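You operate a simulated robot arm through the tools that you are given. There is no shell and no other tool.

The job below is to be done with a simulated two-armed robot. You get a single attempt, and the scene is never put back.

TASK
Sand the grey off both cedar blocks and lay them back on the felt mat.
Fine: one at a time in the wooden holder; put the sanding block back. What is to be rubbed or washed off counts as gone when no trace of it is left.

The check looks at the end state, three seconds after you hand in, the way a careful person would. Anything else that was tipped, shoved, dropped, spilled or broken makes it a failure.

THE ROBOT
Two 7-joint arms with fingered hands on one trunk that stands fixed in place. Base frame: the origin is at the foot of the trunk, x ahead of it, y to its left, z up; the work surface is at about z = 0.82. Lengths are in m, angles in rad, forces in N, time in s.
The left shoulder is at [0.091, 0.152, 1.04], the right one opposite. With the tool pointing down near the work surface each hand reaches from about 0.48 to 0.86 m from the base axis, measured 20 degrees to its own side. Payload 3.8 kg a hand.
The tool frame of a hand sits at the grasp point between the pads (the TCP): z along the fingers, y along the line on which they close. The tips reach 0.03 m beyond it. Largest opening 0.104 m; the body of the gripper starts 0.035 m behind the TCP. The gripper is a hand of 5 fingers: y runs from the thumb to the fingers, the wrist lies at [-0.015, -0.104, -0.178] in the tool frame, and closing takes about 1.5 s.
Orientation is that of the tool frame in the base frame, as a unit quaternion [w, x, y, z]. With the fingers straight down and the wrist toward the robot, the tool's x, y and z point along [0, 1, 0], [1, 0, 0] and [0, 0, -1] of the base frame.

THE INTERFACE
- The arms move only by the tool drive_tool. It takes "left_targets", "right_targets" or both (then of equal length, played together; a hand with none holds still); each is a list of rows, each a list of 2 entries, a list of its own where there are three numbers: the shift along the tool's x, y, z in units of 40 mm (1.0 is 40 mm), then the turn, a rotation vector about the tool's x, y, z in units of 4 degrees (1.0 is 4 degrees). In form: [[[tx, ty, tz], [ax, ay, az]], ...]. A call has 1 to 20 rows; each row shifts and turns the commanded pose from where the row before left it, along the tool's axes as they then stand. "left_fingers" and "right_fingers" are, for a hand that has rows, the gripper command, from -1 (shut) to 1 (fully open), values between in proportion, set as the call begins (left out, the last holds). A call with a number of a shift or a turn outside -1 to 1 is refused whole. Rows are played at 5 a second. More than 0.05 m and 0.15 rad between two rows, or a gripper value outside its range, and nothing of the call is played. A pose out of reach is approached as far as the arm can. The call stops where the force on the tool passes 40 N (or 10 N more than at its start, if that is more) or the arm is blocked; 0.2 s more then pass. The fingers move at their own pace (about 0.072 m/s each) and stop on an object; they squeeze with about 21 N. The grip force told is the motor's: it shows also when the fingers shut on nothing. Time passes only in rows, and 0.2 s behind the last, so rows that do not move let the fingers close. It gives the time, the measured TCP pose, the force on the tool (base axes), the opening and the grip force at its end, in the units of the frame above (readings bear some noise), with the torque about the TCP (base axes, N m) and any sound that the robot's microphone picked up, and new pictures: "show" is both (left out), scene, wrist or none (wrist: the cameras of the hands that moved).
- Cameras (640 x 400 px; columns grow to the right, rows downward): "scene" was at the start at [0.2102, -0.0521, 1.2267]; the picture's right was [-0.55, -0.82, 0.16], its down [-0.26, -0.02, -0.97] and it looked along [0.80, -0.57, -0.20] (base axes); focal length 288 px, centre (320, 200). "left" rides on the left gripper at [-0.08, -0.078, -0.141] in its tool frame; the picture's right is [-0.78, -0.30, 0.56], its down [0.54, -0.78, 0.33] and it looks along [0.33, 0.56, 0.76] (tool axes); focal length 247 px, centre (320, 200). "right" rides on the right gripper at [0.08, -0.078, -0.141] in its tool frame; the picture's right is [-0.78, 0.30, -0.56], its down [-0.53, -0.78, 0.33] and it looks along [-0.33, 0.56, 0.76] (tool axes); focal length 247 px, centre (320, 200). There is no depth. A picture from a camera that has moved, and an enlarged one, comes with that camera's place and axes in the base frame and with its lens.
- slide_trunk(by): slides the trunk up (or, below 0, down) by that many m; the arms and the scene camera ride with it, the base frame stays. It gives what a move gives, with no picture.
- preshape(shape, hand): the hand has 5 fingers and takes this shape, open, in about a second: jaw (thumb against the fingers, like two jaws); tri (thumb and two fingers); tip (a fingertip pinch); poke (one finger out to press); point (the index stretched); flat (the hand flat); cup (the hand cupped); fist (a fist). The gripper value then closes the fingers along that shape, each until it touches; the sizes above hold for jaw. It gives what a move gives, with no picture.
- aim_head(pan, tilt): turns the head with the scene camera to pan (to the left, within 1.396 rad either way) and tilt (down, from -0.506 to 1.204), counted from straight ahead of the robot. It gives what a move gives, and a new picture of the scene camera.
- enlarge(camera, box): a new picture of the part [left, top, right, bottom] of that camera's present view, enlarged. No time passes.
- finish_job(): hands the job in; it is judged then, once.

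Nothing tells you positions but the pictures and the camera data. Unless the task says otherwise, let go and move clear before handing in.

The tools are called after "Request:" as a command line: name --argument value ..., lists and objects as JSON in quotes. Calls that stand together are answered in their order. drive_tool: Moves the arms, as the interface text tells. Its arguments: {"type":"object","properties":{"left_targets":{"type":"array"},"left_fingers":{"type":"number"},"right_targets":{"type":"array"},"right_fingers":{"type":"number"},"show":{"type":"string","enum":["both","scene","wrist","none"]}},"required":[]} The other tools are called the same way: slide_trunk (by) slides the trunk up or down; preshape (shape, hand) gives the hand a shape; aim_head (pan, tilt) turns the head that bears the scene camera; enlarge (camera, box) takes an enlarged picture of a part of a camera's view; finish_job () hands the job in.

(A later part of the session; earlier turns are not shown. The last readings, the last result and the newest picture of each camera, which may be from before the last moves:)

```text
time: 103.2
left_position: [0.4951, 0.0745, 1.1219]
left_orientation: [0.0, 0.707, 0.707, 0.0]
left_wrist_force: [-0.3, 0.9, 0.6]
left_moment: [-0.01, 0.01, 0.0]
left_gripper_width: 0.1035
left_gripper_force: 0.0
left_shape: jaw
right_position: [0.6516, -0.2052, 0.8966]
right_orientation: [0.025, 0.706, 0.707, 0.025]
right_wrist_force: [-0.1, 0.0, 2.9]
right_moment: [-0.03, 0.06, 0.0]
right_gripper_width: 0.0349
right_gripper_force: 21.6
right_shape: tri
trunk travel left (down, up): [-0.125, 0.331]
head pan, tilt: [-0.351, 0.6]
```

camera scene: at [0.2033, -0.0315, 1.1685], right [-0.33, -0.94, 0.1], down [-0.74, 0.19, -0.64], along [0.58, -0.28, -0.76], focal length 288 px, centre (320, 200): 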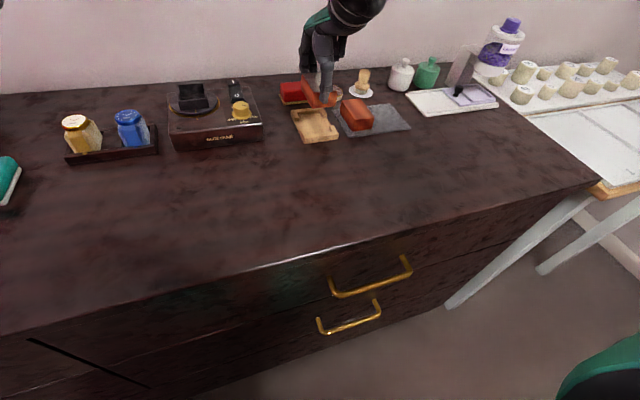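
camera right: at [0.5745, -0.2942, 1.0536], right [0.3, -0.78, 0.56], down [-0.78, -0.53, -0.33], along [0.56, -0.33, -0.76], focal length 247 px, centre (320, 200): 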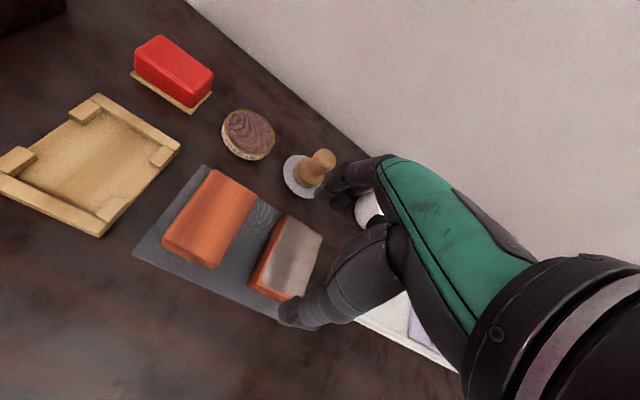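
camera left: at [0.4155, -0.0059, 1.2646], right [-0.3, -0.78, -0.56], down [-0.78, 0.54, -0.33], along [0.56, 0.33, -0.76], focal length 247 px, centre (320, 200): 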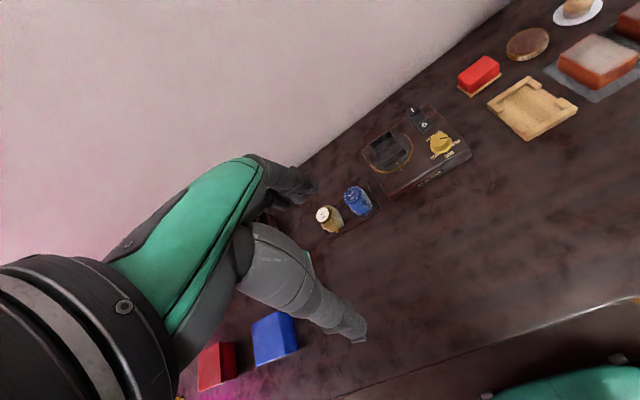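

Contact made. I add a little pressure and do the full set of strokes.

Request:
drive_tool --right_targets '[[[0, 0, 0.03], [0, 0, 0]], [[0, 0.25, 0.0175], [0, 0, 0]], [[0, 0.25, 0.0175], [0, 0, 0]], [[0, 0.1, 0.007], [0, 0, 0]], [[0, -0.3, -0.021], [0, 0, 0]], [[0, -0.3, -0.021], [0, 0, 0]], [[0, -0.3, -0.021], [0, 0, 0]], [[0, -0.3, -0.021], [0, 0, 0]], [[0, 0.3, 0.021], [0, 0, 0]], [[0, 0.3, 0.021], [0, 0, 0]], [[0, 0.3, 0.021], [0, 0, 0]], [[0, 0.3, 0.021], [0, 0, 0]], [[0, -0.3, -0.021], [0, 0, 0]], [[0, -0.3, -0.021], [0, 0, 0]], [[0, -0.3, -0.021], [0, 0, 0]], [[0, -0.3, -0.021], [0, 0, 0]]]' --show "none"

Request:
enlarge --camera "scene" --box '[280, 80, 360, 150]'

Request:
drive_tool --right_targets '[[[0, 0.3, 0.021], [0, 0, 0]], [[0, 0.3, 0.021], [0, 0, 0]], [[0, 0.3, 0.021], [0, 0, 0]], [[0, 0.3, 0.021], [0, 0, 0]], [[0, 0.08, 0.006], [0, 0, 0]], [[0, -0.3, -0.021], [0, 0, 0]], [[0, -0.3, -0.021], [0, 0, 0]], [[0, -0.3, -0.021], [0, 0, 0]], [[0, -0.3, -0.021], [0, 0, 0]], [[0, -0.15, -0.01], [0, 0, 0]], [[0, 0.3, 0.021], [0, 0, 0]], [[0, 0.3, 0.021], [0, 0, 0]], [[0, 0.3, 0.021], [0, 0, 0]], [[0, 0.3, 0.021], [0, 0, 0]], [[0, 0.12, 0.008], [0, 0, 0]], [[0, 0, 0], [0, 0, 0]]]' --show "none"

```text
time: 106.7
left_position: [0.4931, 0.0746, 1.1229]
left_orientation: [0.0, 0.707, 0.707, 0.0]
left_wrist_force: [0.2, 0.0, 0.0]
left_moment: [-0.03, 0.0, -0.03]
left_gripper_width: 0.1039
left_gripper_force: 0.1
left_shape: jaw
right_position: [0.6253, -0.2053, 0.8976]
right_orientation: [0.024, 0.707, 0.706, 0.025]
right_wrist_force: [2.1, -0.3, 6.6]
right_moment: [0.03, -0.05, 0.02]
right_gripper_width: 0.0354
right_gripper_force: 21.1
right_shape: tri
trunk travel left (down, up): [-0.125, 0.331]
head pan, tilt: [-0.351, 0.6]
```

```text
5.71 times, centred on (320, 115) of scene
camera zoom: at [0.2023, -0.0313, 1.1687], right [-0.33, -0.94, 0.1], down [-0.74, 0.19, -0.64], along [0.58, -0.28, -0.76], focal length 1646 px, centre (320, 686)
```

zoom: 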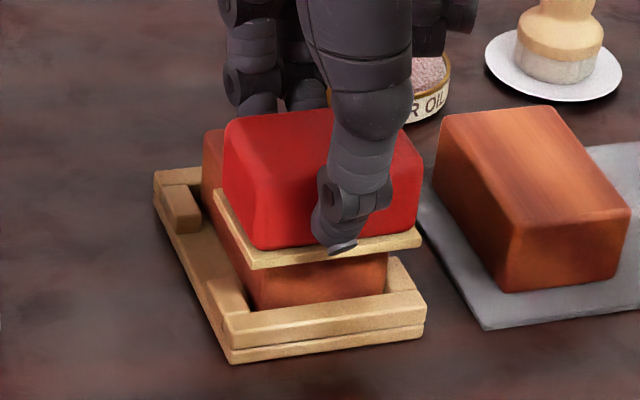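

```text
time: 110.0
left_position: [0.4939, 0.0745, 1.1224]
left_orientation: [-0.001, 0.707, 0.708, 0.0]
left_wrist_force: [0.7, 0.5, -0.3]
left_moment: [-0.01, 0.0, -0.01]
left_gripper_width: 0.1035
left_gripper_force: 0.0
left_shape: jaw
right_position: [0.6763, -0.205, 0.8968]
right_orientation: [0.025, 0.706, 0.707, 0.024]
right_wrist_force: [-3.0, -0.5, 6.9]
right_moment: [0.0, 0.11, 0.02]
right_gripper_width: 0.0357
right_gripper_force: 21.1
right_shape: tri
trunk travel left (down, up): [-0.125, 0.331]
head pan, tilt: [-0.351, 0.6]
```

Another full set of strokes, then lift and inspect.

Request:
drive_tool --right_targets '[[[0, -0.3, -0.021], [0, 0, 0]], [[0, -0.3, -0.021], [0, 0, 0]], [[0, -0.3, -0.021], [0, 0, 0]], [[0, -0.3, -0.021], [0, 0, 0]], [[0, -0.15, -0.01], [0, 0, 0]], [[0, 0.3, 0.021], [0, 0, 0]], [[0, 0.3, 0.021], [0, 0, 0]], [[0, 0.3, 0.021], [0, 0, 0]], [[0, 0.3, 0.021], [0, 0, 0]], [[0, 0.17, 0.012], [0, 0, 0]], [[0, 0.02, -0.3], [0, 0, 0]], [[0, 0.05, -0.7], [0, 0, 0]], [[0, 0.06, -0.8], [0, 0, 0]], [[0, 0, 0], [0, 0, 0]]]' --show "both"

Request:
enlarge --camera "scene" --box '[300, 96, 334, 130]'

Request:
enlarge --camera "left" --box '[495, 70, 565, 130]'

Request:
enlarge --camera "right" --box '[235, 225, 315, 345]'

```text
time: 113.0
left_position: [0.496, 0.0735, 1.1211]
left_orientation: [0.0, 0.707, 0.707, 0.0]
left_wrist_force: [-0.2, 0.0, 0.1]
left_moment: [0.03, -0.01, 0.0]
left_gripper_width: 0.1037
left_gripper_force: 0.1
left_shape: jaw
right_position: [0.6783, -0.2061, 0.968]
right_orientation: [0.025, 0.706, 0.707, 0.024]
right_wrist_force: [0.7, -0.2, -1.1]
right_moment: [0.0, 0.01, 0.05]
right_gripper_width: 0.0354
right_gripper_force: 21.1
right_shape: tri
trunk travel left (down, up): [-0.125, 0.331]
head pan, tilt: [-0.351, 0.6]
camera scene: at [0.2037, -0.0316, 1.1683], right [-0.33, -0.94, 0.1], down [-0.74, 0.19, -0.64], along [0.58, -0.28, -0.76], focal length 288 px, centre (320, 200)
camera right: at [0.5915, -0.1267, 1.1039], right [0.26, -0.78, 0.58], down [-0.75, -0.54, -0.38], along [0.61, -0.33, -0.72], focal length 247 px, centre (320, 200)
```

scene: 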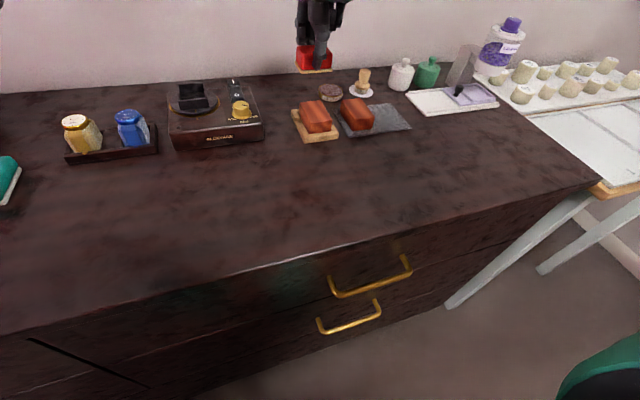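
right: 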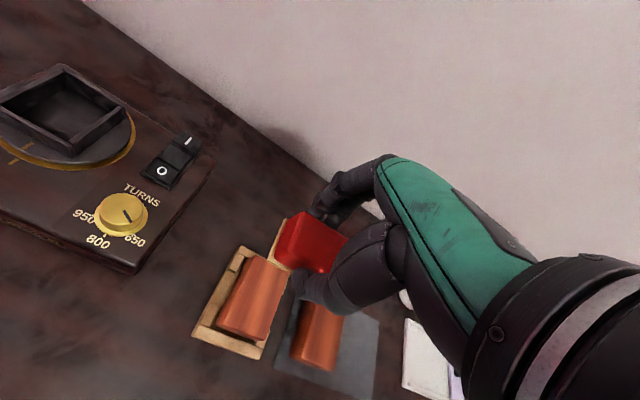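

```text
11.76 times, centred on (317, 113) of scene
camera zoom: at [0.2037, -0.0316, 1.1683], right [-0.33, -0.94, 0.1], down [-0.74, 0.19, -0.64], along [0.58, -0.28, -0.76], focal length 3389 px, centre (355, 1224)
```

zoom: 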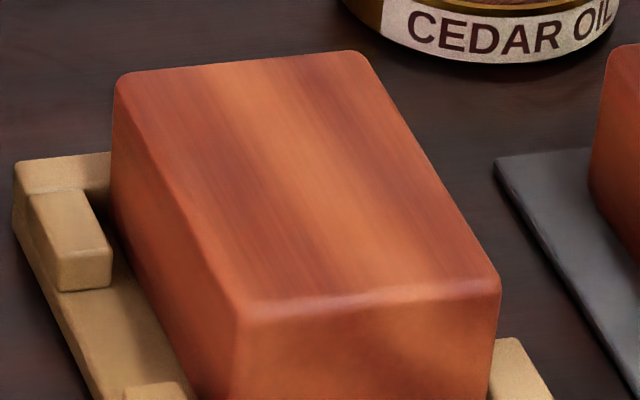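

```text
6.67 times, centred on (530, 100) of left
camera zoom: at [0.417, -0.0058, 1.2639], right [-0.3, -0.78, -0.56], down [-0.78, 0.54, -0.33], along [0.56, 0.33, -0.76], focal length 1646 px, centre (-1080, 867)
```

zoom: 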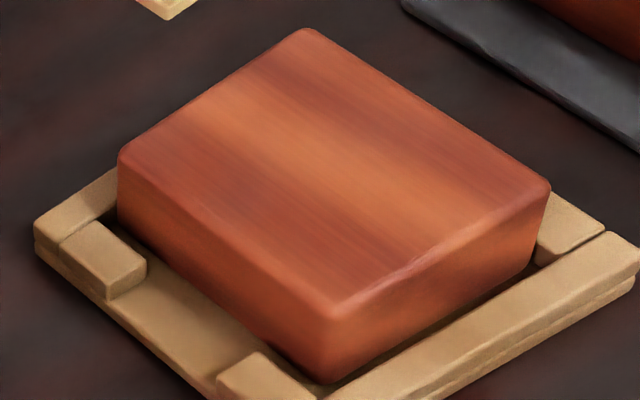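

```text
3.33 times, centred on (275, 285) of right
camera zoom: at [0.5915, -0.1267, 1.1039], right [0.26, -0.78, 0.58], down [-0.75, -0.54, -0.38], along [0.61, -0.33, -0.72], focal length 823 px, centre (470, -83)
```

zoom: 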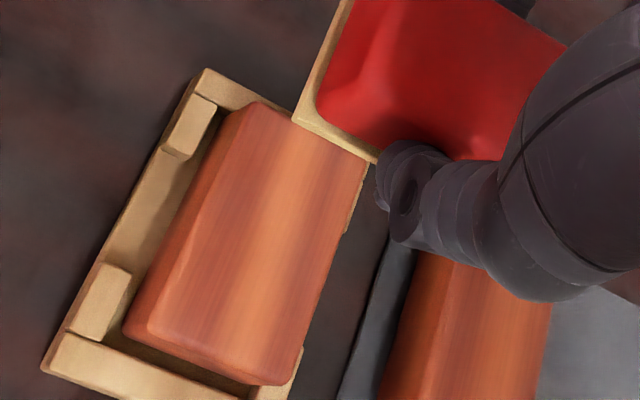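

B looks fully orange as well. As with A, I run one extra pass for safety, with a touch of side-to-side offset.

Request:
drive_tool --right_targets '[[[0.05, -0.06, 0.8], [0, 0, 0]], [[0, -0.05, 0.7], [0, 0, 0]], [[0, -0.02, 0.3], [0, 0, 0]], [[0, 0, 0.02], [0, 0, 0]], [[0, -0.3, -0.021], [0, 0, 0]], [[0, -0.3, -0.021], [0, 0, 0]], [[0, -0.3, -0.021], [0, 0, 0]], [[0, -0.3, -0.021], [0, 0, 0]], [[0, -0.2, -0.014], [0, 0, 0]], [[-0.1, 0, 0], [0, 0, 0]], [[0, 0.3, 0.021], [0, 0, 0]], [[0, 0.3, 0.021], [0, 0, 0]], [[0, 0.3, 0.021], [0, 0, 0]], [[0, 0.3, 0.021], [0, 0, 0]], [[0, 0.2, 0.014], [0, 0, 0]], [[0.05, 0.02, -0.3], [0, 0, 0]], [[0, 0.05, -0.7], [0, 0, 0]], [[0, 0.06, -0.8], [0, 0, 0]], [[0, 0, 0], [0, 0, 0]]]' --show "none"

Request:
enlarge --camera "scene" --box '[270, 60, 380, 150]'

Request:
enlarge --camera "scene" --box '[300, 96, 334, 130]'

```text
time: 117.0
left_position: [0.4965, 0.0753, 1.1217]
left_orientation: [-0.001, 0.707, 0.707, 0.001]
left_wrist_force: [0.3, 0.3, -0.3]
left_moment: [0.04, -0.01, 0.02]
left_gripper_width: 0.1037
left_gripper_force: 0.1
left_shape: jaw
right_position: [0.6779, -0.2066, 0.9656]
right_orientation: [0.023, 0.707, 0.707, 0.025]
right_wrist_force: [-0.6, 0.1, -0.7]
right_moment: [0.0, 0.01, -0.05]
right_gripper_width: 0.0355
right_gripper_force: 20.7
right_shape: tri
trunk travel left (down, up): [-0.125, 0.331]
head pan, tilt: [-0.351, 0.6]
```

```text
4.44 times, centred on (325, 105) of scene
camera zoom: at [0.2037, -0.0316, 1.1683], right [-0.33, -0.94, 0.1], down [-0.74, 0.19, -0.64], along [0.58, -0.28, -0.76], focal length 1280 px, centre (298, 622)
```

zoom: 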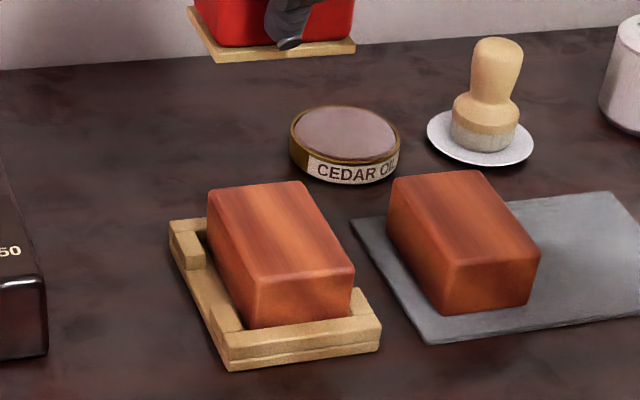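

```text
11.76 times, centred on (317, 113) of scene
camera zoom: at [0.2037, -0.0316, 1.1683], right [-0.33, -0.94, 0.1], down [-0.74, 0.19, -0.64], along [0.58, -0.28, -0.76], focal length 3389 px, centre (355, 1224)
```

zoom: 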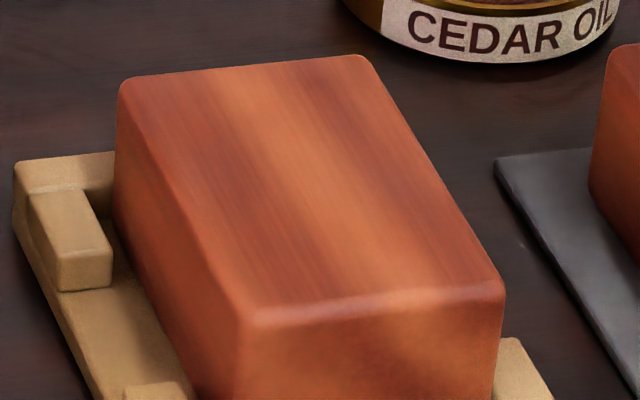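

Clean. I return the sanding block to its original place.

Request:
drive_tool --right_targets '[[[0.11, 0.658, 0.447], [0, 0, 0]], [[0.11, 0.658, 0.447], [0, 0, 0]], [[0, 0.2, 0.765], [0, 0, 0]], [[0, 0.245, 0.268], [0, 0, 0]], [[0, -0.03, 0.4], [0, 0, 0]], [[0, -0.02, 0.2], [0, 0, 0]], [[0, 0, 0], [0, 0, 0]]]' --show "none"

Request:
enlarge --camera "scene" --box '[260, 40, 360, 140]'

```text
time: 118.7
left_position: [0.4947, 0.0751, 1.1215]
left_orientation: [0.0, 0.707, 0.707, 0.0]
left_wrist_force: [0.4, -0.4, 1.8]
left_moment: [0.0, -0.01, -0.01]
left_gripper_width: 0.1039
left_gripper_force: 0.1
left_shape: jaw
right_position: [0.7533, -0.1981, 0.8703]
right_orientation: [0.025, 0.707, 0.707, 0.025]
right_wrist_force: [-0.5, 0.5, -0.7]
right_moment: [0.02, 0.0, 0.0]
right_gripper_width: 0.0354
right_gripper_force: 20.8
right_shape: tri
trunk travel left (down, up): [-0.125, 0.331]
head pan, tilt: [-0.351, 0.6]
```

```text
4.00 times, centred on (310, 90) of scene
camera zoom: at [0.2034, -0.0315, 1.1684], right [-0.33, -0.94, 0.1], down [-0.74, 0.19, -0.64], along [0.58, -0.28, -0.76], focal length 1152 px, centre (360, 640)
```

zoom: 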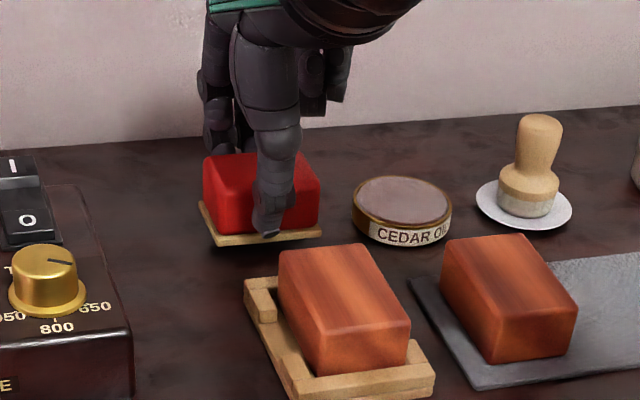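

Request:
drive_tool --right_targets '[[[0, -0.02, 0.15], [0, 0, 0]], [[0, 0, 0.05], [0, 0, 0]], [[0, 0, 0], [0, 0, 0]]]' --show "none"

Request:
enlarge --camera "scene" --box '[260, 40, 360, 140]'

```text
time: 119.5
left_position: [0.4947, 0.0753, 1.1208]
left_orientation: [0.0, 0.707, 0.707, 0.0]
left_wrist_force: [0.3, 0.1, 0.2]
left_moment: [0.01, 0.0, -0.04]
left_gripper_width: 0.1038
left_gripper_force: 0.0
left_shape: jaw
right_position: [0.7531, -0.1963, 0.8617]
right_orientation: [0.024, 0.706, 0.707, 0.023]
right_wrist_force: [0.6, 0.2, -1.2]
right_moment: [-0.01, -0.04, 0.02]
right_gripper_width: 0.0356
right_gripper_force: 21.2
right_shape: tri
trunk travel left (down, up): [-0.125, 0.331]
head pan, tilt: [-0.351, 0.6]
```

```text
4.00 times, centred on (310, 90) of scene
camera zoom: at [0.2034, -0.0315, 1.1684], right [-0.33, -0.94, 0.1], down [-0.74, 0.19, -0.64], along [0.58, -0.28, -0.76], focal length 1152 px, centre (360, 640)
```

zoom: 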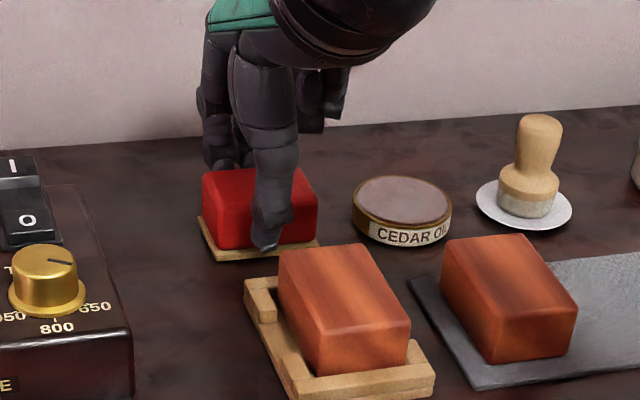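

It lines up with its original spot. I step down to contact.

Request:
drive_tool --right_targets '[[[0, 0, 0.03], [0, 0, 0]], [[0, 0, 0], [0, 0, 0]]]' --show "none"

Request:
drive_tool --right_targets '[[[0, 0, 0.03], [0, 0, 0]], [[0, 0, 0], [0, 0, 0]]]' --show "none"

Request:
drive_tool --right_targets '[[[0, 0, 0.025], [0, 0, 0]], [[0, 0, 0], [0, 0, 0]]]' --show "none"

```text
time: 120.0
left_position: [0.4941, 0.0749, 1.121]
left_orientation: [-0.001, 0.707, 0.707, 0.0]
left_wrist_force: [0.2, -0.5, 1.2]
left_moment: [0.02, 0.0, -0.01]
left_gripper_width: 0.1039
left_gripper_force: 0.0
left_shape: jaw
right_position: [0.7533, -0.1961, 0.8604]
right_orientation: [0.025, 0.707, 0.707, 0.025]
right_wrist_force: [0.1, -0.6, -0.4]
right_moment: [-0.02, 0.01, -0.02]
right_gripper_width: 0.0358
right_gripper_force: 20.3
right_shape: tri
trunk travel left (down, up): [-0.125, 0.331]
head pan, tilt: [-0.351, 0.6]
```

```text
time: 120.7
left_position: [0.4954, 0.0734, 1.1216]
left_orientation: [-0.001, 0.707, 0.707, 0.0]
left_wrist_force: [-0.4, 0.0, -0.6]
left_moment: [0.02, -0.04, 0.0]
left_gripper_width: 0.1037
left_gripper_force: 0.0
left_shape: jaw
right_position: [0.7525, -0.1969, 0.8599]
right_orientation: [0.025, 0.706, 0.707, 0.024]
right_wrist_force: [0.3, -0.6, 0.7]
right_moment: [0.03, 0.05, -0.02]
right_gripper_width: 0.0356
right_gripper_force: 20.9
right_shape: tri
trunk travel left (down, up): [-0.125, 0.331]
head pan, tilt: [-0.351, 0.6]
```

```text
time: 121.2
left_position: [0.4942, 0.0757, 1.1219]
left_orientation: [0.0, 0.707, 0.707, 0.0]
left_wrist_force: [0.7, -0.8, 0.9]
left_moment: [0.01, 0.02, -0.01]
left_gripper_width: 0.1036
left_gripper_force: 0.1
left_shape: jaw
right_position: [0.7537, -0.1956, 0.8599]
right_orientation: [0.024, 0.706, 0.707, 0.025]
right_wrist_force: [-0.1, -0.1, 3.2]
right_moment: [0.0, 0.08, 0.0]
right_gripper_width: 0.0356
right_gripper_force: 20.9
right_shape: tri
trunk travel left (down, up): [-0.125, 0.331]
head pan, tilt: [-0.351, 0.6]
```

The sanding block rests on the desk (3.2 N). I release it, lift clear and level the hand.

Request:
drive_tool --right_targets '[[[0, 0, -0.02], [0, 0, 0]], [[0, 0, 0], [0, 0, 0]], [[0, 0, 0], [0, 0, 0]], [[0, 0, 0], [0, 0, 0]], [[0, 0, 0], [0, 0, 0]]]' --right_fingers 0.45 --show "none"

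Request:
drive_tool --right_targets '[[[0, 0, -0.3], [0, 0, 0]], [[0, -0.05, -0.7], [0, 0, 0]], [[0, -0.5, -0.8], [0, 0, 0]], [[0, -0.7, -0.5], [1, 0, 0]], [[-0.1, -0.7, 0], [0, 0, 0]], [[-0.1, -0.55, 0], [0, 0, 0]], [[0, 0, 0], [0, 0, 0]]]' --show "both"

Request:
enlarge --camera "scene" --box '[270, 60, 380, 150]'

Request:
enlarge --camera "right" --box '[200, 130, 400, 330]'

```text
time: 122.5
left_position: [0.4945, 0.0735, 1.1209]
left_orientation: [0.0, 0.707, 0.707, 0.0]
left_wrist_force: [-0.3, -0.2, -0.2]
left_moment: [-0.03, -0.01, 0.0]
left_gripper_width: 0.104
left_gripper_force: 0.0
left_shape: jaw
right_position: [0.7533, -0.1965, 0.8595]
right_orientation: [0.024, 0.707, 0.706, 0.025]
right_wrist_force: [-0.1, 0.7, 0.2]
right_moment: [0.01, 0.01, -0.05]
right_gripper_width: 0.0751
right_gripper_force: 0.1
right_shape: tri
trunk travel left (down, up): [-0.125, 0.331]
head pan, tilt: [-0.351, 0.6]
```

```text
time: 124.0
left_position: [0.4955, 0.0758, 1.1218]
left_orientation: [-0.001, 0.707, 0.707, -0.001]
left_wrist_force: [-0.5, -0.1, 0.6]
left_moment: [-0.02, 0.0, -0.02]
left_gripper_width: 0.1038
left_gripper_force: 0.0
left_shape: jaw
right_position: [0.6484, -0.2046, 0.9484]
right_orientation: [0.0, 0.707, 0.707, 0.0]
right_wrist_force: [0.0, 0.0, -0.4]
right_moment: [0.0, 0.0, 0.0]
right_gripper_width: 0.0751
right_gripper_force: 0.1
right_shape: tri
trunk travel left (down, up): [-0.125, 0.331]
head pan, tilt: [-0.351, 0.6]
camera scene: at [0.2037, -0.0313, 1.1683], right [-0.33, -0.94, 0.1], down [-0.74, 0.19, -0.64], along [0.58, -0.28, -0.76], focal length 288 px, centre (320, 200)
camera right: at [0.5695, -0.1257, 1.0904], right [0.3, -0.78, 0.56], down [-0.78, -0.53, -0.33], along [0.55, -0.33, -0.76], focal length 247 px, centre (320, 200)
```

scene: 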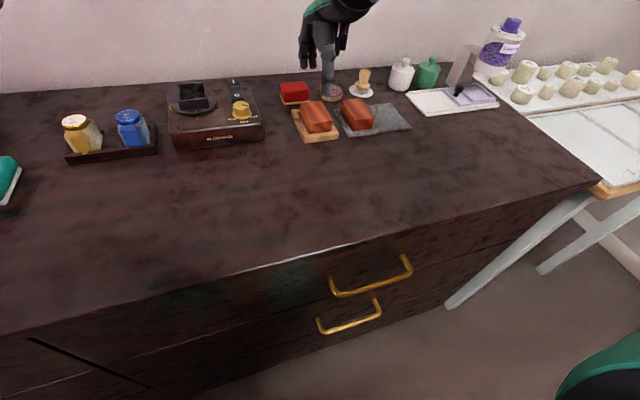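
right: 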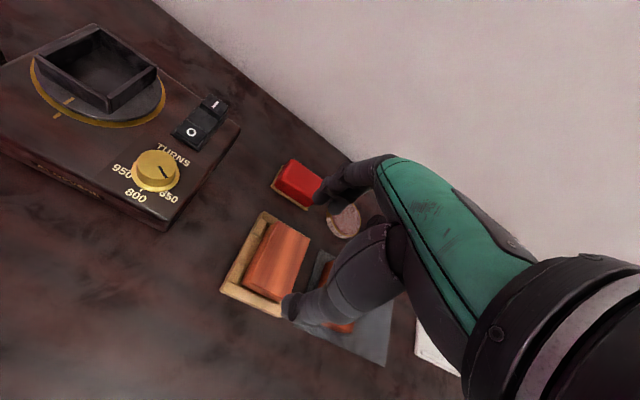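

```text
4.44 times, centred on (325, 105) of scene
camera zoom: at [0.2037, -0.0313, 1.1683], right [-0.33, -0.94, 0.1], down [-0.74, 0.19, -0.64], along [0.58, -0.28, -0.76], focal length 1280 px, centre (298, 622)
```

zoom: 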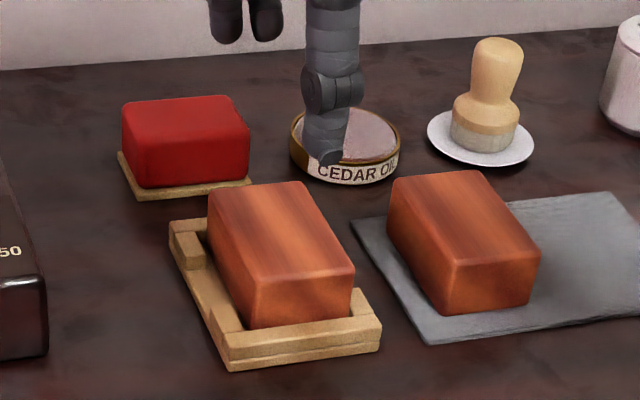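

```text
2.00 times, centred on (300, 230) of right
camera zoom: at [0.5695, -0.1257, 1.0904], right [0.3, -0.78, 0.56], down [-0.78, -0.53, -0.33], along [0.55, -0.33, -0.76], focal length 494 px, centre (360, 140)
```

zoom: 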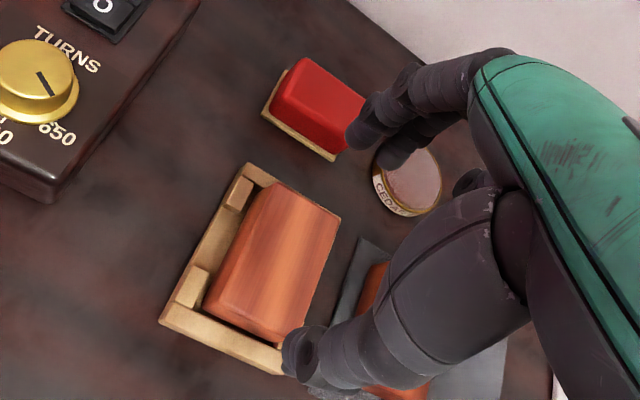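

The sanding block is back. Now I take block B from the holder (centre about (0.654, -0.212)).

Request:
drive_tool --right_targets '[[[-0.075, 0.137, 0.3], [0, 0, 0]], [[0, 0, 0.7], [0, 0, 0]], [[0, 0, 0.6], [0, 0, 0]], [[0, 0, 0.33], [0, 0, 0]], [[0, 0, 0], [0, 0, 0]]]' --right_fingers 0.68 --show "none"

Request:
enlarge --camera "scene" --box '[280, 80, 360, 150]'

Request:
enlarge --camera "right" --box '[200, 130, 400, 330]'

```text
time: 125.2
left_position: [0.4957, 0.0739, 1.1217]
left_orientation: [0.0, 0.707, 0.707, 0.0]
left_wrist_force: [-0.6, -0.2, 0.0]
left_moment: [0.0, 0.03, -0.02]
left_gripper_width: 0.1036
left_gripper_force: 0.0
left_shape: jaw
right_position: [0.6524, -0.2069, 0.8712]
right_orientation: [0.0, 0.707, 0.707, 0.0]
right_wrist_force: [-0.2, -0.3, 0.1]
right_moment: [0.02, 0.02, 0.01]
right_gripper_width: 0.0872
right_gripper_force: 0.1
right_shape: tri
trunk travel left (down, up): [-0.125, 0.331]
head pan, tilt: [-0.351, 0.6]
```

```text
5.71 times, centred on (320, 115) of scene
camera zoom: at [0.2031, -0.0315, 1.1685], right [-0.33, -0.94, 0.1], down [-0.74, 0.19, -0.64], along [0.58, -0.28, -0.76], focal length 1646 px, centre (320, 686)
```

zoom: 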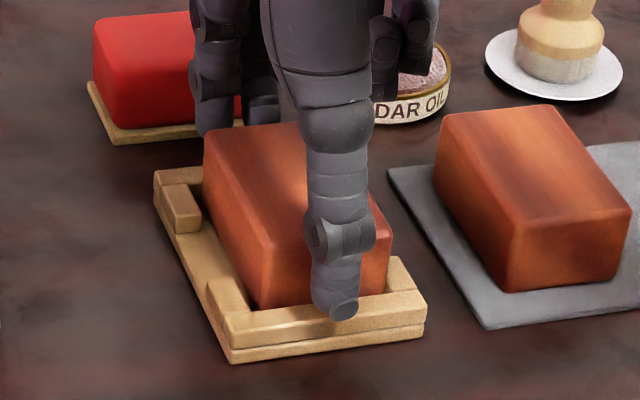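

```text
2.00 times, centred on (300, 230) of right
camera zoom: at [0.574, -0.1288, 1.0136], right [0.3, -0.78, 0.56], down [-0.78, -0.54, -0.33], along [0.56, -0.33, -0.76], focal length 494 px, centre (360, 140)
```

zoom: 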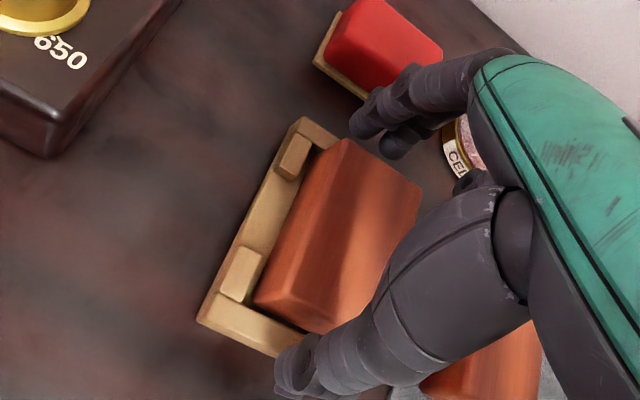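

Slight 2 mm shift left, then close.

Request:
drive_tool --right_targets '[[[0.06, 0, 0.02], [0, 0, 0]], [[0, 0, 0], [0, 0, 0]]]' --show "none"

Request:
drive_tool --right_targets '[[[0, 0, 0], [0, 0, 0]], [[0, 0, 0], [0, 0, 0]], [[0, 0, 0], [0, 0, 0]], [[0, 0, 0], [0, 0, 0]], [[0, 0, 0], [0, 0, 0]], [[0, 0, 0], [0, 0, 0]], [[0, 0, 0], [0, 0, 0]], [[0, 0, 0], [0, 0, 0]]]' --right_fingers -1 --show "none"

Request:
drive_tool --right_targets '[[[0, 0, -0.3], [0, 0, 0]], [[0, 0, -0.7], [0, 0, 0]], [[0, 0, -0.9], [0, 0, 0]], [[0, 0, -0.3], [0, 0, 0]], [[0, 0, 0], [0, 0, 0]]]' --show "none"

Request:
enlarge --camera "scene" --box '[270, 50, 400, 150]'

```text
time: 125.8
left_position: [0.4951, 0.0742, 1.1223]
left_orientation: [0.0, 0.707, 0.707, -0.001]
left_wrist_force: [-0.2, -0.1, -0.6]
left_moment: [0.01, 0.01, 0.0]
left_gripper_width: 0.1038
left_gripper_force: 0.0
left_shape: jaw
right_position: [0.6526, -0.2044, 0.8702]
right_orientation: [0.0, 0.707, 0.707, -0.001]
right_wrist_force: [0.1, -0.2, -0.1]
right_moment: [0.03, 0.01, 0.03]
right_gripper_width: 0.0872
right_gripper_force: 0.0
right_shape: tri
trunk travel left (down, up): [-0.125, 0.331]
head pan, tilt: [-0.351, 0.6]
```

```text
time: 127.7
left_position: [0.4957, 0.0734, 1.1222]
left_orientation: [0.0, 0.707, 0.707, 0.0]
left_wrist_force: [-0.2, 1.4, 0.3]
left_moment: [0.01, -0.05, 0.0]
left_gripper_width: 0.1039
left_gripper_force: 0.2
left_shape: jaw
right_position: [0.6518, -0.2044, 0.8698]
right_orientation: [0.0, 0.707, 0.707, 0.0]
right_wrist_force: [0.0, 0.8, -0.6]
right_moment: [0.01, -0.02, 0.0]
right_gripper_width: 0.0644
right_gripper_force: 20.9
right_shape: tri
trunk travel left (down, up): [-0.125, 0.331]
head pan, tilt: [-0.351, 0.6]
```

```text
time: 128.8
left_position: [0.495, 0.0749, 1.1219]
left_orientation: [0.0, 0.707, 0.707, 0.0]
left_wrist_force: [0.0, -1.1, -1.1]
left_moment: [0.03, 0.02, 0.01]
left_gripper_width: 0.1036
left_gripper_force: 0.1
left_shape: jaw
right_position: [0.6542, -0.2054, 0.9575]
right_orientation: [0.0, 0.707, 0.707, 0.0]
right_wrist_force: [-0.3, 0.4, -0.6]
right_moment: [0.05, -0.01, 0.03]
right_gripper_width: 0.0642
right_gripper_force: 20.5
right_shape: tri
trunk travel left (down, up): [-0.125, 0.331]
head pan, tilt: [-0.351, 0.6]
```

```text
4.00 times, centred on (335, 100) of scene
camera zoom: at [0.2034, -0.0315, 1.1684], right [-0.33, -0.94, 0.1], down [-0.74, 0.19, -0.64], along [0.58, -0.28, -0.76], focal length 1152 px, centre (260, 600)
```

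zoom: 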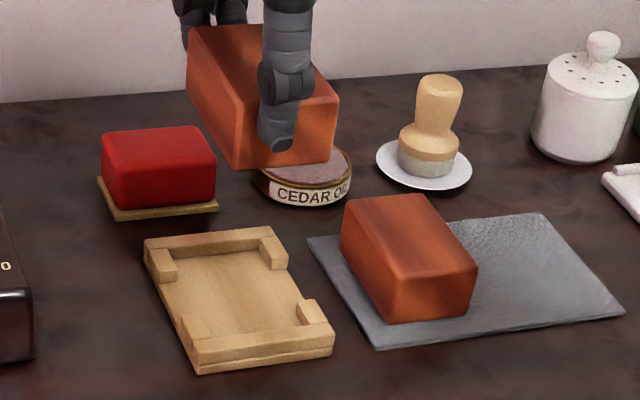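

B is lifted. I carry it over block A's level to its own place on the mat and hover.

Request:
drive_tool --right_targets '[[[-0.82, 0, 0], [0, 0, 0]], [[-0.82, 0, 0], [0, 0, 0]], [[-0.82, 0, 0], [0, 0, 0]], [[-0.82, 0, 0], [0, 0, 0]], [[-0.82, 0, 0], [0, 0, 0]], [[0, 0, 0.7], [0, 0, 0]], [[0, 0, 0.75], [0, 0, 0]], [[0, 0, 0], [0, 0, 0]]]' --show "wrist"

Request:
enlarge --camera "scene" --box '[310, 50, 440, 150]'

Request:
enlarge --camera "right" --box '[180, 130, 400, 360]'

```text
time: 130.7
left_position: [0.4942, 0.0746, 1.1216]
left_orientation: [0.0, 0.707, 0.707, 0.0]
left_wrist_force: [-0.5, -0.1, 0.1]
left_moment: [-0.02, 0.0, 0.03]
left_gripper_width: 0.1035
left_gripper_force: 0.0
left_shape: jaw
right_position: [0.652, -0.368, 0.8991]
right_orientation: [0.0, 0.707, 0.707, 0.0]
right_wrist_force: [-0.2, -0.6, -0.5]
right_moment: [0.0, 0.0, 0.01]
right_gripper_width: 0.064
right_gripper_force: 21.1
right_shape: tri
trunk travel left (down, up): [-0.125, 0.331]
head pan, tilt: [-0.351, 0.6]
camera right: at [0.5743, -0.29, 1.042], right [0.3, -0.78, 0.56], down [-0.78, -0.53, -0.33], along [0.56, -0.33, -0.76], focal length 247 px, centre (320, 200)
```

right: 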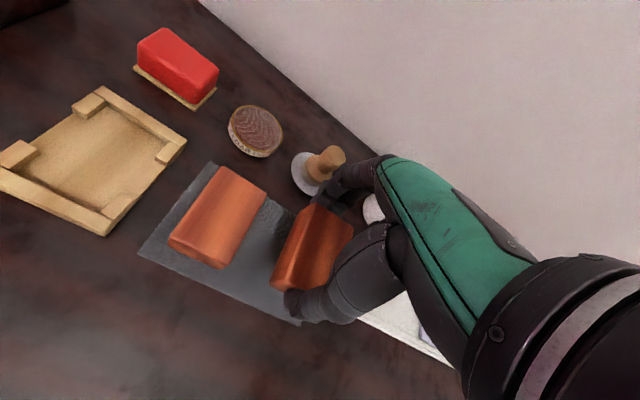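

```text
4.00 times, centred on (375, 100) of scene
camera zoom: at [0.203, -0.0314, 1.1685], right [-0.33, -0.94, 0.1], down [-0.74, 0.19, -0.64], along [0.58, -0.28, -0.76], focal length 1152 px, centre (100, 600)
```

zoom: 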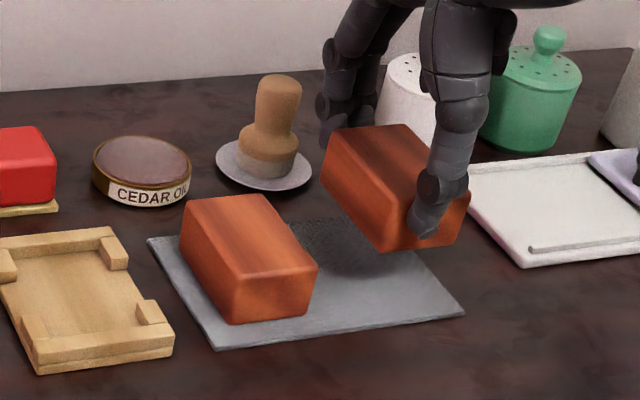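

```text
1.74 times, centred on (290, 245) of right
camera zoom: at [0.5743, -0.29, 1.042], right [0.3, -0.78, 0.56], down [-0.78, -0.53, -0.33], along [0.56, -0.33, -0.76], focal length 430 px, centre (372, 122)
```

zoom: 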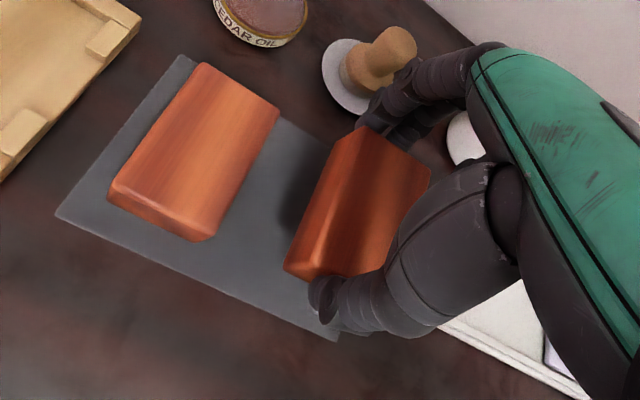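

B is about 3 mm right of its old place, so I shift it left a little and lower it to the mat.

Request:
drive_tool --right_targets '[[[0.08, 0, 0.3], [0, 0, 0]], [[0, 0, 0.3], [0, 0, 0]], [[0, 0, 0.15], [0, 0, 0]], [[0, 0, 0], [0, 0, 0]]]' --show "none"

Request:
drive_tool --right_targets '[[[0, 0, 0.03], [0, 0, 0]], [[0, 0, 0], [0, 0, 0]]]' --show "none"

Request:
drive_tool --right_targets '[[[0, 0, 0.03], [0, 0, 0]], [[0, 0, 0], [0, 0, 0]]]' --show "none"

Request:
enlarge --camera "scene" --box '[310, 60, 430, 150]'

```text
time: 131.7
left_position: [0.4948, 0.0745, 1.1217]
left_orientation: [0.0, 0.707, 0.707, -0.001]
left_wrist_force: [-0.4, 0.1, -0.7]
left_moment: [0.0, -0.02, 0.02]
left_gripper_width: 0.1038
left_gripper_force: 0.0
left_shape: jaw
right_position: [0.6516, -0.3665, 0.87]
right_orientation: [-0.001, 0.707, 0.707, 0.0]
right_wrist_force: [0.1, -0.1, -0.8]
right_moment: [0.0, 0.0, 0.02]
right_gripper_width: 0.0638
right_gripper_force: 21.3
right_shape: tri
trunk travel left (down, up): [-0.125, 0.331]
head pan, tilt: [-0.351, 0.6]
```

```text
time: 132.2
left_position: [0.4952, 0.0746, 1.1221]
left_orientation: [0.0, 0.707, 0.707, 0.0]
left_wrist_force: [1.2, -0.2, 1.1]
left_moment: [-0.01, -0.02, -0.03]
left_gripper_width: 0.1036
left_gripper_force: 0.1
left_shape: jaw
right_position: [0.6521, -0.364, 0.8695]
right_orientation: [-0.001, 0.708, 0.706, 0.001]
right_wrist_force: [0.0, -0.6, 0.3]
right_moment: [-0.02, -0.02, 0.02]
right_gripper_width: 0.0641
right_gripper_force: 21.4
right_shape: tri
trunk travel left (down, up): [-0.125, 0.331]
head pan, tilt: [-0.351, 0.6]
```

```text
time: 132.8
left_position: [0.4958, 0.0741, 1.1218]
left_orientation: [0.0, 0.707, 0.707, 0.0]
left_wrist_force: [0.1, 0.2, -0.2]
left_moment: [0.03, -0.02, -0.01]
left_gripper_width: 0.1038
left_gripper_force: 0.0
left_shape: jaw
right_position: [0.6525, -0.365, 0.8675]
right_orientation: [0.0, 0.707, 0.707, 0.0]
right_wrist_force: [0.5, 0.9, -0.8]
right_moment: [-0.02, -0.03, 0.03]
right_gripper_width: 0.0642
right_gripper_force: 20.6
right_shape: tri
trunk travel left (down, up): [-0.125, 0.331]
head pan, tilt: [-0.351, 0.6]
```

```text
4.44 times, centred on (370, 105) of scene
camera zoom: at [0.2033, -0.0315, 1.1684], right [-0.33, -0.94, 0.1], down [-0.74, 0.19, -0.64], along [0.58, -0.28, -0.76], focal length 1280 px, centre (98, 622)
```

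zoom: 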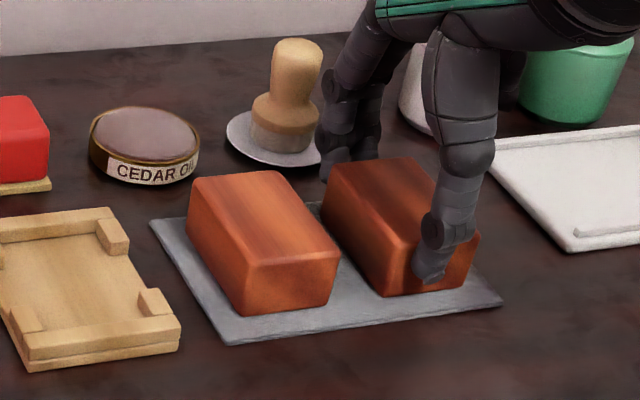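

Nearly down. I shift 2–3 mm right to match its original place and continue to contact.

Request:
drive_tool --right_targets '[[[-0.06, 0, 0], [0, 0, 0]], [[0, 0, 0.03], [0, 0, 0]], [[0, 0, 0], [0, 0, 0]]]' --show "none"

Request:
drive_tool --right_targets '[[[0, 0, 0.025], [0, 0, 0]], [[0, 0, 0], [0, 0, 0]]]' --show "none"

```text
time: 133.7
left_position: [0.4941, 0.0744, 1.1226]
left_orientation: [0.0, 0.707, 0.708, 0.0]
left_wrist_force: [0.4, -0.1, -0.1]
left_moment: [-0.02, -0.01, 0.0]
left_gripper_width: 0.1036
left_gripper_force: 0.1
left_shape: jaw
right_position: [0.6523, -0.3682, 0.8664]
right_orientation: [0.001, 0.708, 0.707, 0.001]
right_wrist_force: [0.8, -0.3, 3.5]
right_moment: [-0.03, -0.01, 0.0]
right_gripper_width: 0.0638
right_gripper_force: 21.5
right_shape: tri
trunk travel left (down, up): [-0.125, 0.331]
head pan, tilt: [-0.351, 0.6]
```

```text
time: 134.2
left_position: [0.4946, 0.0749, 1.121]
left_orientation: [0.0, 0.707, 0.707, 0.0]
left_wrist_force: [-0.1, -0.4, -0.6]
left_moment: [0.01, -0.01, 0.01]
left_gripper_width: 0.1037
left_gripper_force: 0.0
left_shape: jaw
right_position: [0.6522, -0.3672, 0.8673]
right_orientation: [0.001, 0.707, 0.707, 0.001]
right_wrist_force: [2.0, 0.3, 6.1]
right_moment: [0.0, 0.01, 0.02]
right_gripper_width: 0.064
right_gripper_force: 20.9
right_shape: tri
trunk travel left (down, up): [-0.125, 0.331]
head pan, tilt: [-0.351, 0.6]
```

B rests on the mat. I relieve pressure, open (not too wide, because of the brush dish), and rise clear.

Request:
drive_tool --right_targets '[[[0, 0, -0.04], [0, 0, 0]], [[0, 0, 0], [0, 0, 0]], [[0, 0, 0], [0, 0, 0]], [[0, 0, 0], [0, 0, 0]], [[0, 0, 0], [0, 0, 0]]]' --right_fingers 0.6 --show "none"

Request:
drive_tool --right_targets '[[[0, 0, -0.3], [0, 0, 0]], [[0, 0, -0.7], [0, 0, 0]], [[0, 0, -0.9], [0, 0, 0]], [[0, 0, -0.9], [0, 0, 0]], [[0, -0.8, -0.6], [0, 0, 0]], [[0, -0.8, -0.6], [0, 0, 0]], [[0, -0.8, -0.5], [0, 0, 0]], [[-0.5, -0.8, -0.3], [0, 0, 0]], [[-0.5, -0.8, -0.3], [0, 0, 0]], [[-0.5, -0.8, -0.3], [0, 0, 0]], [[0, 0, 0], [0, 0, 0]]]' --show "both"

Request:
enlarge --camera "scene" --box '[270, 60, 440, 150]'

Request:
enlarge --camera "right" --box '[100, 60, 380, 260]'

```text
time: 135.4
left_position: [0.4951, 0.0741, 1.1219]
left_orientation: [0.0, 0.707, 0.707, 0.0]
left_wrist_force: [-0.1, 0.0, 0.4]
left_moment: [0.03, 0.0, -0.03]
left_gripper_width: 0.1038
left_gripper_force: 0.1
left_shape: jaw
right_position: [0.652, -0.3678, 0.8678]
right_orientation: [0.0, 0.707, 0.707, 0.0]
right_wrist_force: [-0.3, 0.3, -0.6]
right_moment: [-0.01, -0.02, 0.02]
right_gripper_width: 0.0825
right_gripper_force: 0.0
right_shape: tri
trunk travel left (down, up): [-0.125, 0.331]
head pan, tilt: [-0.351, 0.6]
```

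```text
time: 137.8
left_position: [0.4945, 0.0742, 1.1214]
left_orientation: [-0.001, 0.707, 0.707, -0.001]
left_wrist_force: [0.0, 0.3, 0.3]
left_moment: [-0.01, 0.02, 0.01]
left_gripper_width: 0.1035
left_gripper_force: 0.1
left_shape: jaw
right_position: [0.4613, -0.4314, 1.0843]
right_orientation: [-0.001, 0.707, 0.707, 0.0]
right_wrist_force: [-0.6, -0.3, 0.5]
right_moment: [-0.02, 0.01, 0.01]
right_gripper_width: 0.0831
right_gripper_force: 0.1
right_shape: tri
trunk travel left (down, up): [-0.125, 0.331]
head pan, tilt: [-0.351, 0.6]
camera scene: at [0.2034, -0.0311, 1.1684], right [-0.33, -0.94, 0.1], down [-0.74, 0.19, -0.64], along [0.58, -0.28, -0.76], focal length 288 px, centre (320, 200)
camera right: at [0.3825, -0.3523, 1.2269], right [0.3, -0.78, 0.56], down [-0.78, -0.54, -0.33], along [0.56, -0.33, -0.76], focal length 247 px, centre (320, 200)
```

scene: 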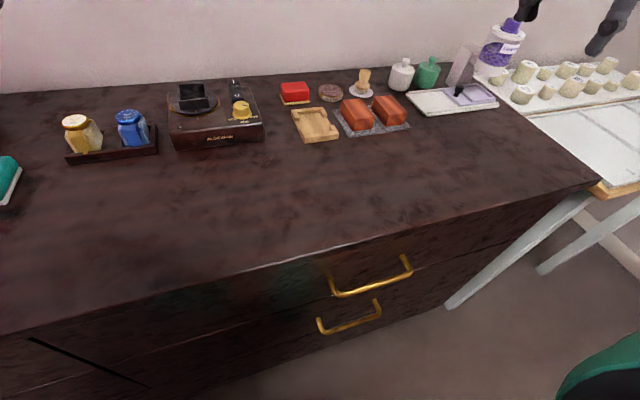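
right: 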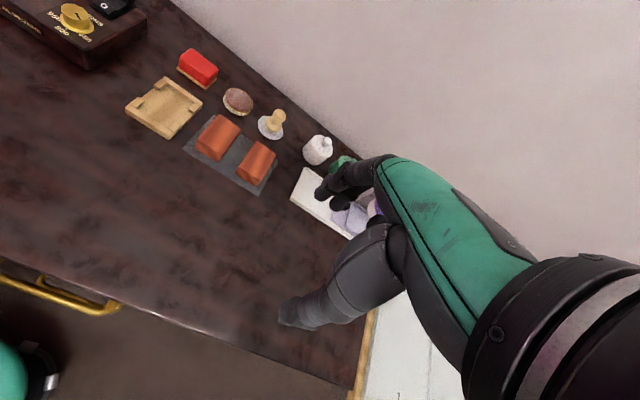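

```text
3.76 times, centred on (355, 105) of scene
camera zoom: at [0.2034, -0.0311, 1.1684], right [-0.33, -0.94, 0.1], down [-0.74, 0.19, -0.64], along [0.58, -0.28, -0.76], focal length 1084 px, centre (188, 558)
```

zoom: 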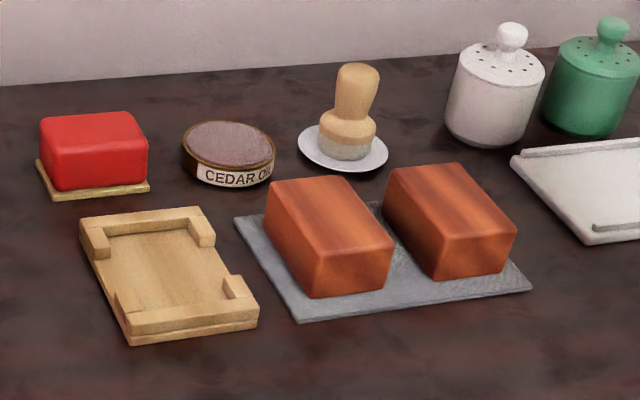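

```text
2.00 times, centred on (240, 160) of right
camera zoom: at [0.3825, -0.3523, 1.2269], right [0.3, -0.78, 0.56], down [-0.78, -0.54, -0.33], along [0.56, -0.33, -0.76], focal length 494 px, centre (480, 280)
```

zoom: 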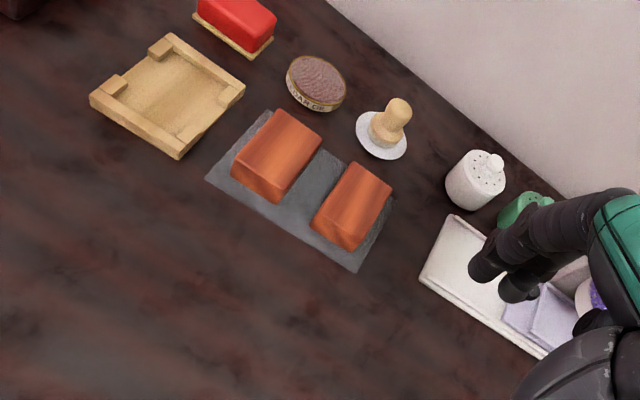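

Both blocks are on the mat, the sanding block is back, and the holder is empty in its place. I inspect both blocks up close from two sides before handing in.

Request:
enlarge --camera "scene" --box '[335, 90, 412, 140]'

Request:
enlarge --camera "right" --box '[190, 105, 285, 200]'

Request:
enlarge --camera "scene" --box '[270, 70, 350, 150]'

```text
8.00 times, centred on (374, 115) of scene
camera zoom: at [0.2034, -0.0311, 1.1684], right [-0.33, -0.94, 0.1], down [-0.74, 0.19, -0.64], along [0.58, -0.28, -0.76], focal length 2304 px, centre (-108, 880)
```

zoom: 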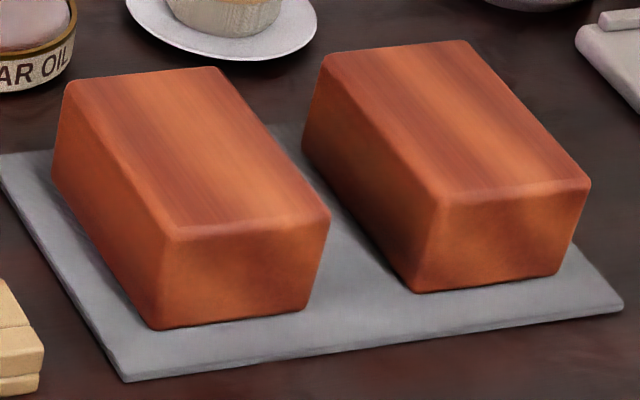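

```text
4.21 times, centred on (238, 152) of right
camera zoom: at [0.3825, -0.3523, 1.2269], right [0.3, -0.78, 0.56], down [-0.78, -0.54, -0.33], along [0.56, -0.33, -0.76], focal length 1040 px, centre (667, 400)
```

zoom: 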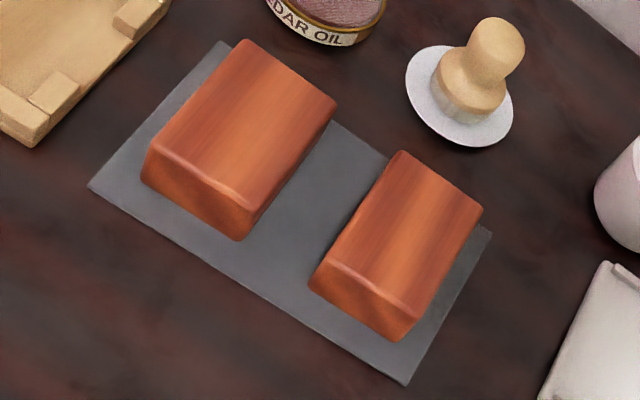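

```text
5.00 times, centred on (310, 110) of scene
camera zoom: at [0.2034, -0.0311, 1.1684], right [-0.33, -0.94, 0.1], down [-0.74, 0.19, -0.64], along [0.58, -0.28, -0.76], focal length 1440 px, centre (370, 650)
```

zoom: 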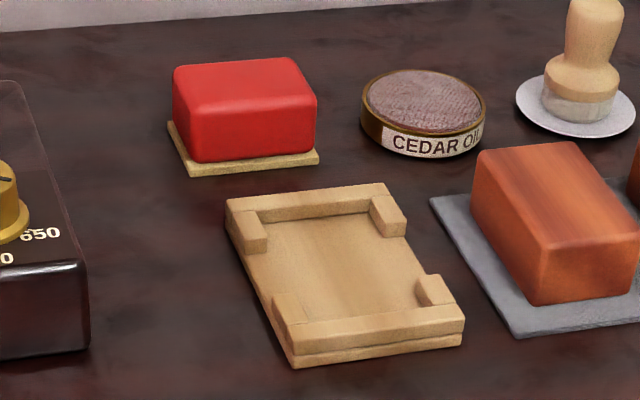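

All looks clean. One last check of the blocks' right-hand faces, by rolling the raised right hand so its camera looks back from the right.

Request:
drive_tool --right_targets '[[[0, 0, 0], [0, 1, 0]], [[0, 0, 0], [0, 1, 0]], [[0, 0, 0], [0, 1, 0]], [[0, 0, 0], [0, 1, 0]], [[0, 0, 0], [0, 1, 0]], [[0, 0, 0], [0, 1, 0]], [[0, 0, 0], [0, 1, 0]], [[0, 0, 0], [0, 1, 0]], [[0, 0, 0], [0, 1, 0]], [[0, 0, 0], [0, 1, 0]], [[0, 0, 0], [0, 1, 0]], [[0, 0, 0], [0, 1, 0]]]' --show "wrist"

```text
time: 140.4
left_position: [0.4963, 0.0735, 1.1217]
left_orientation: [0.0, 0.707, 0.707, 0.0]
left_wrist_force: [-1.2, -0.2, 0.5]
left_moment: [-0.03, 0.02, 0.0]
left_gripper_width: 0.1036
left_gripper_force: 0.1
left_shape: jaw
right_position: [0.4601, -0.4282, 1.0838]
right_orientation: [-0.288, 0.645, 0.646, 0.288]
right_wrist_force: [0.2, -0.4, -0.1]
right_moment: [-0.01, -0.01, 0.02]
right_gripper_width: 0.083
right_gripper_force: 0.1
right_shape: tri
trunk travel left (down, up): [-0.125, 0.331]
head pan, tilt: [-0.351, 0.6]
camera right: at [0.3831, -0.4818, 1.2391], right [0.3, -0.93, -0.21], down [-0.78, -0.11, -0.62], along [0.56, 0.34, -0.76], focal length 247 px, centre (320, 200)
```

right: 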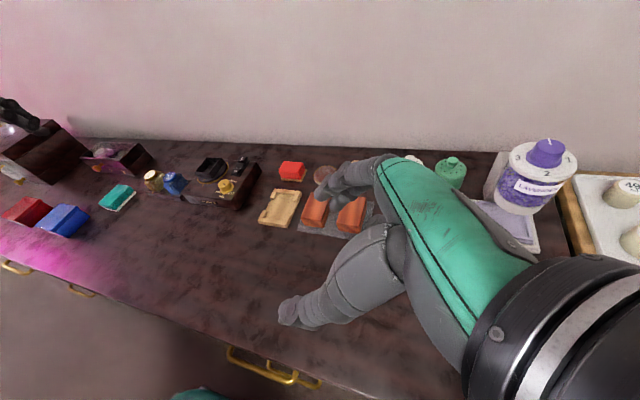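

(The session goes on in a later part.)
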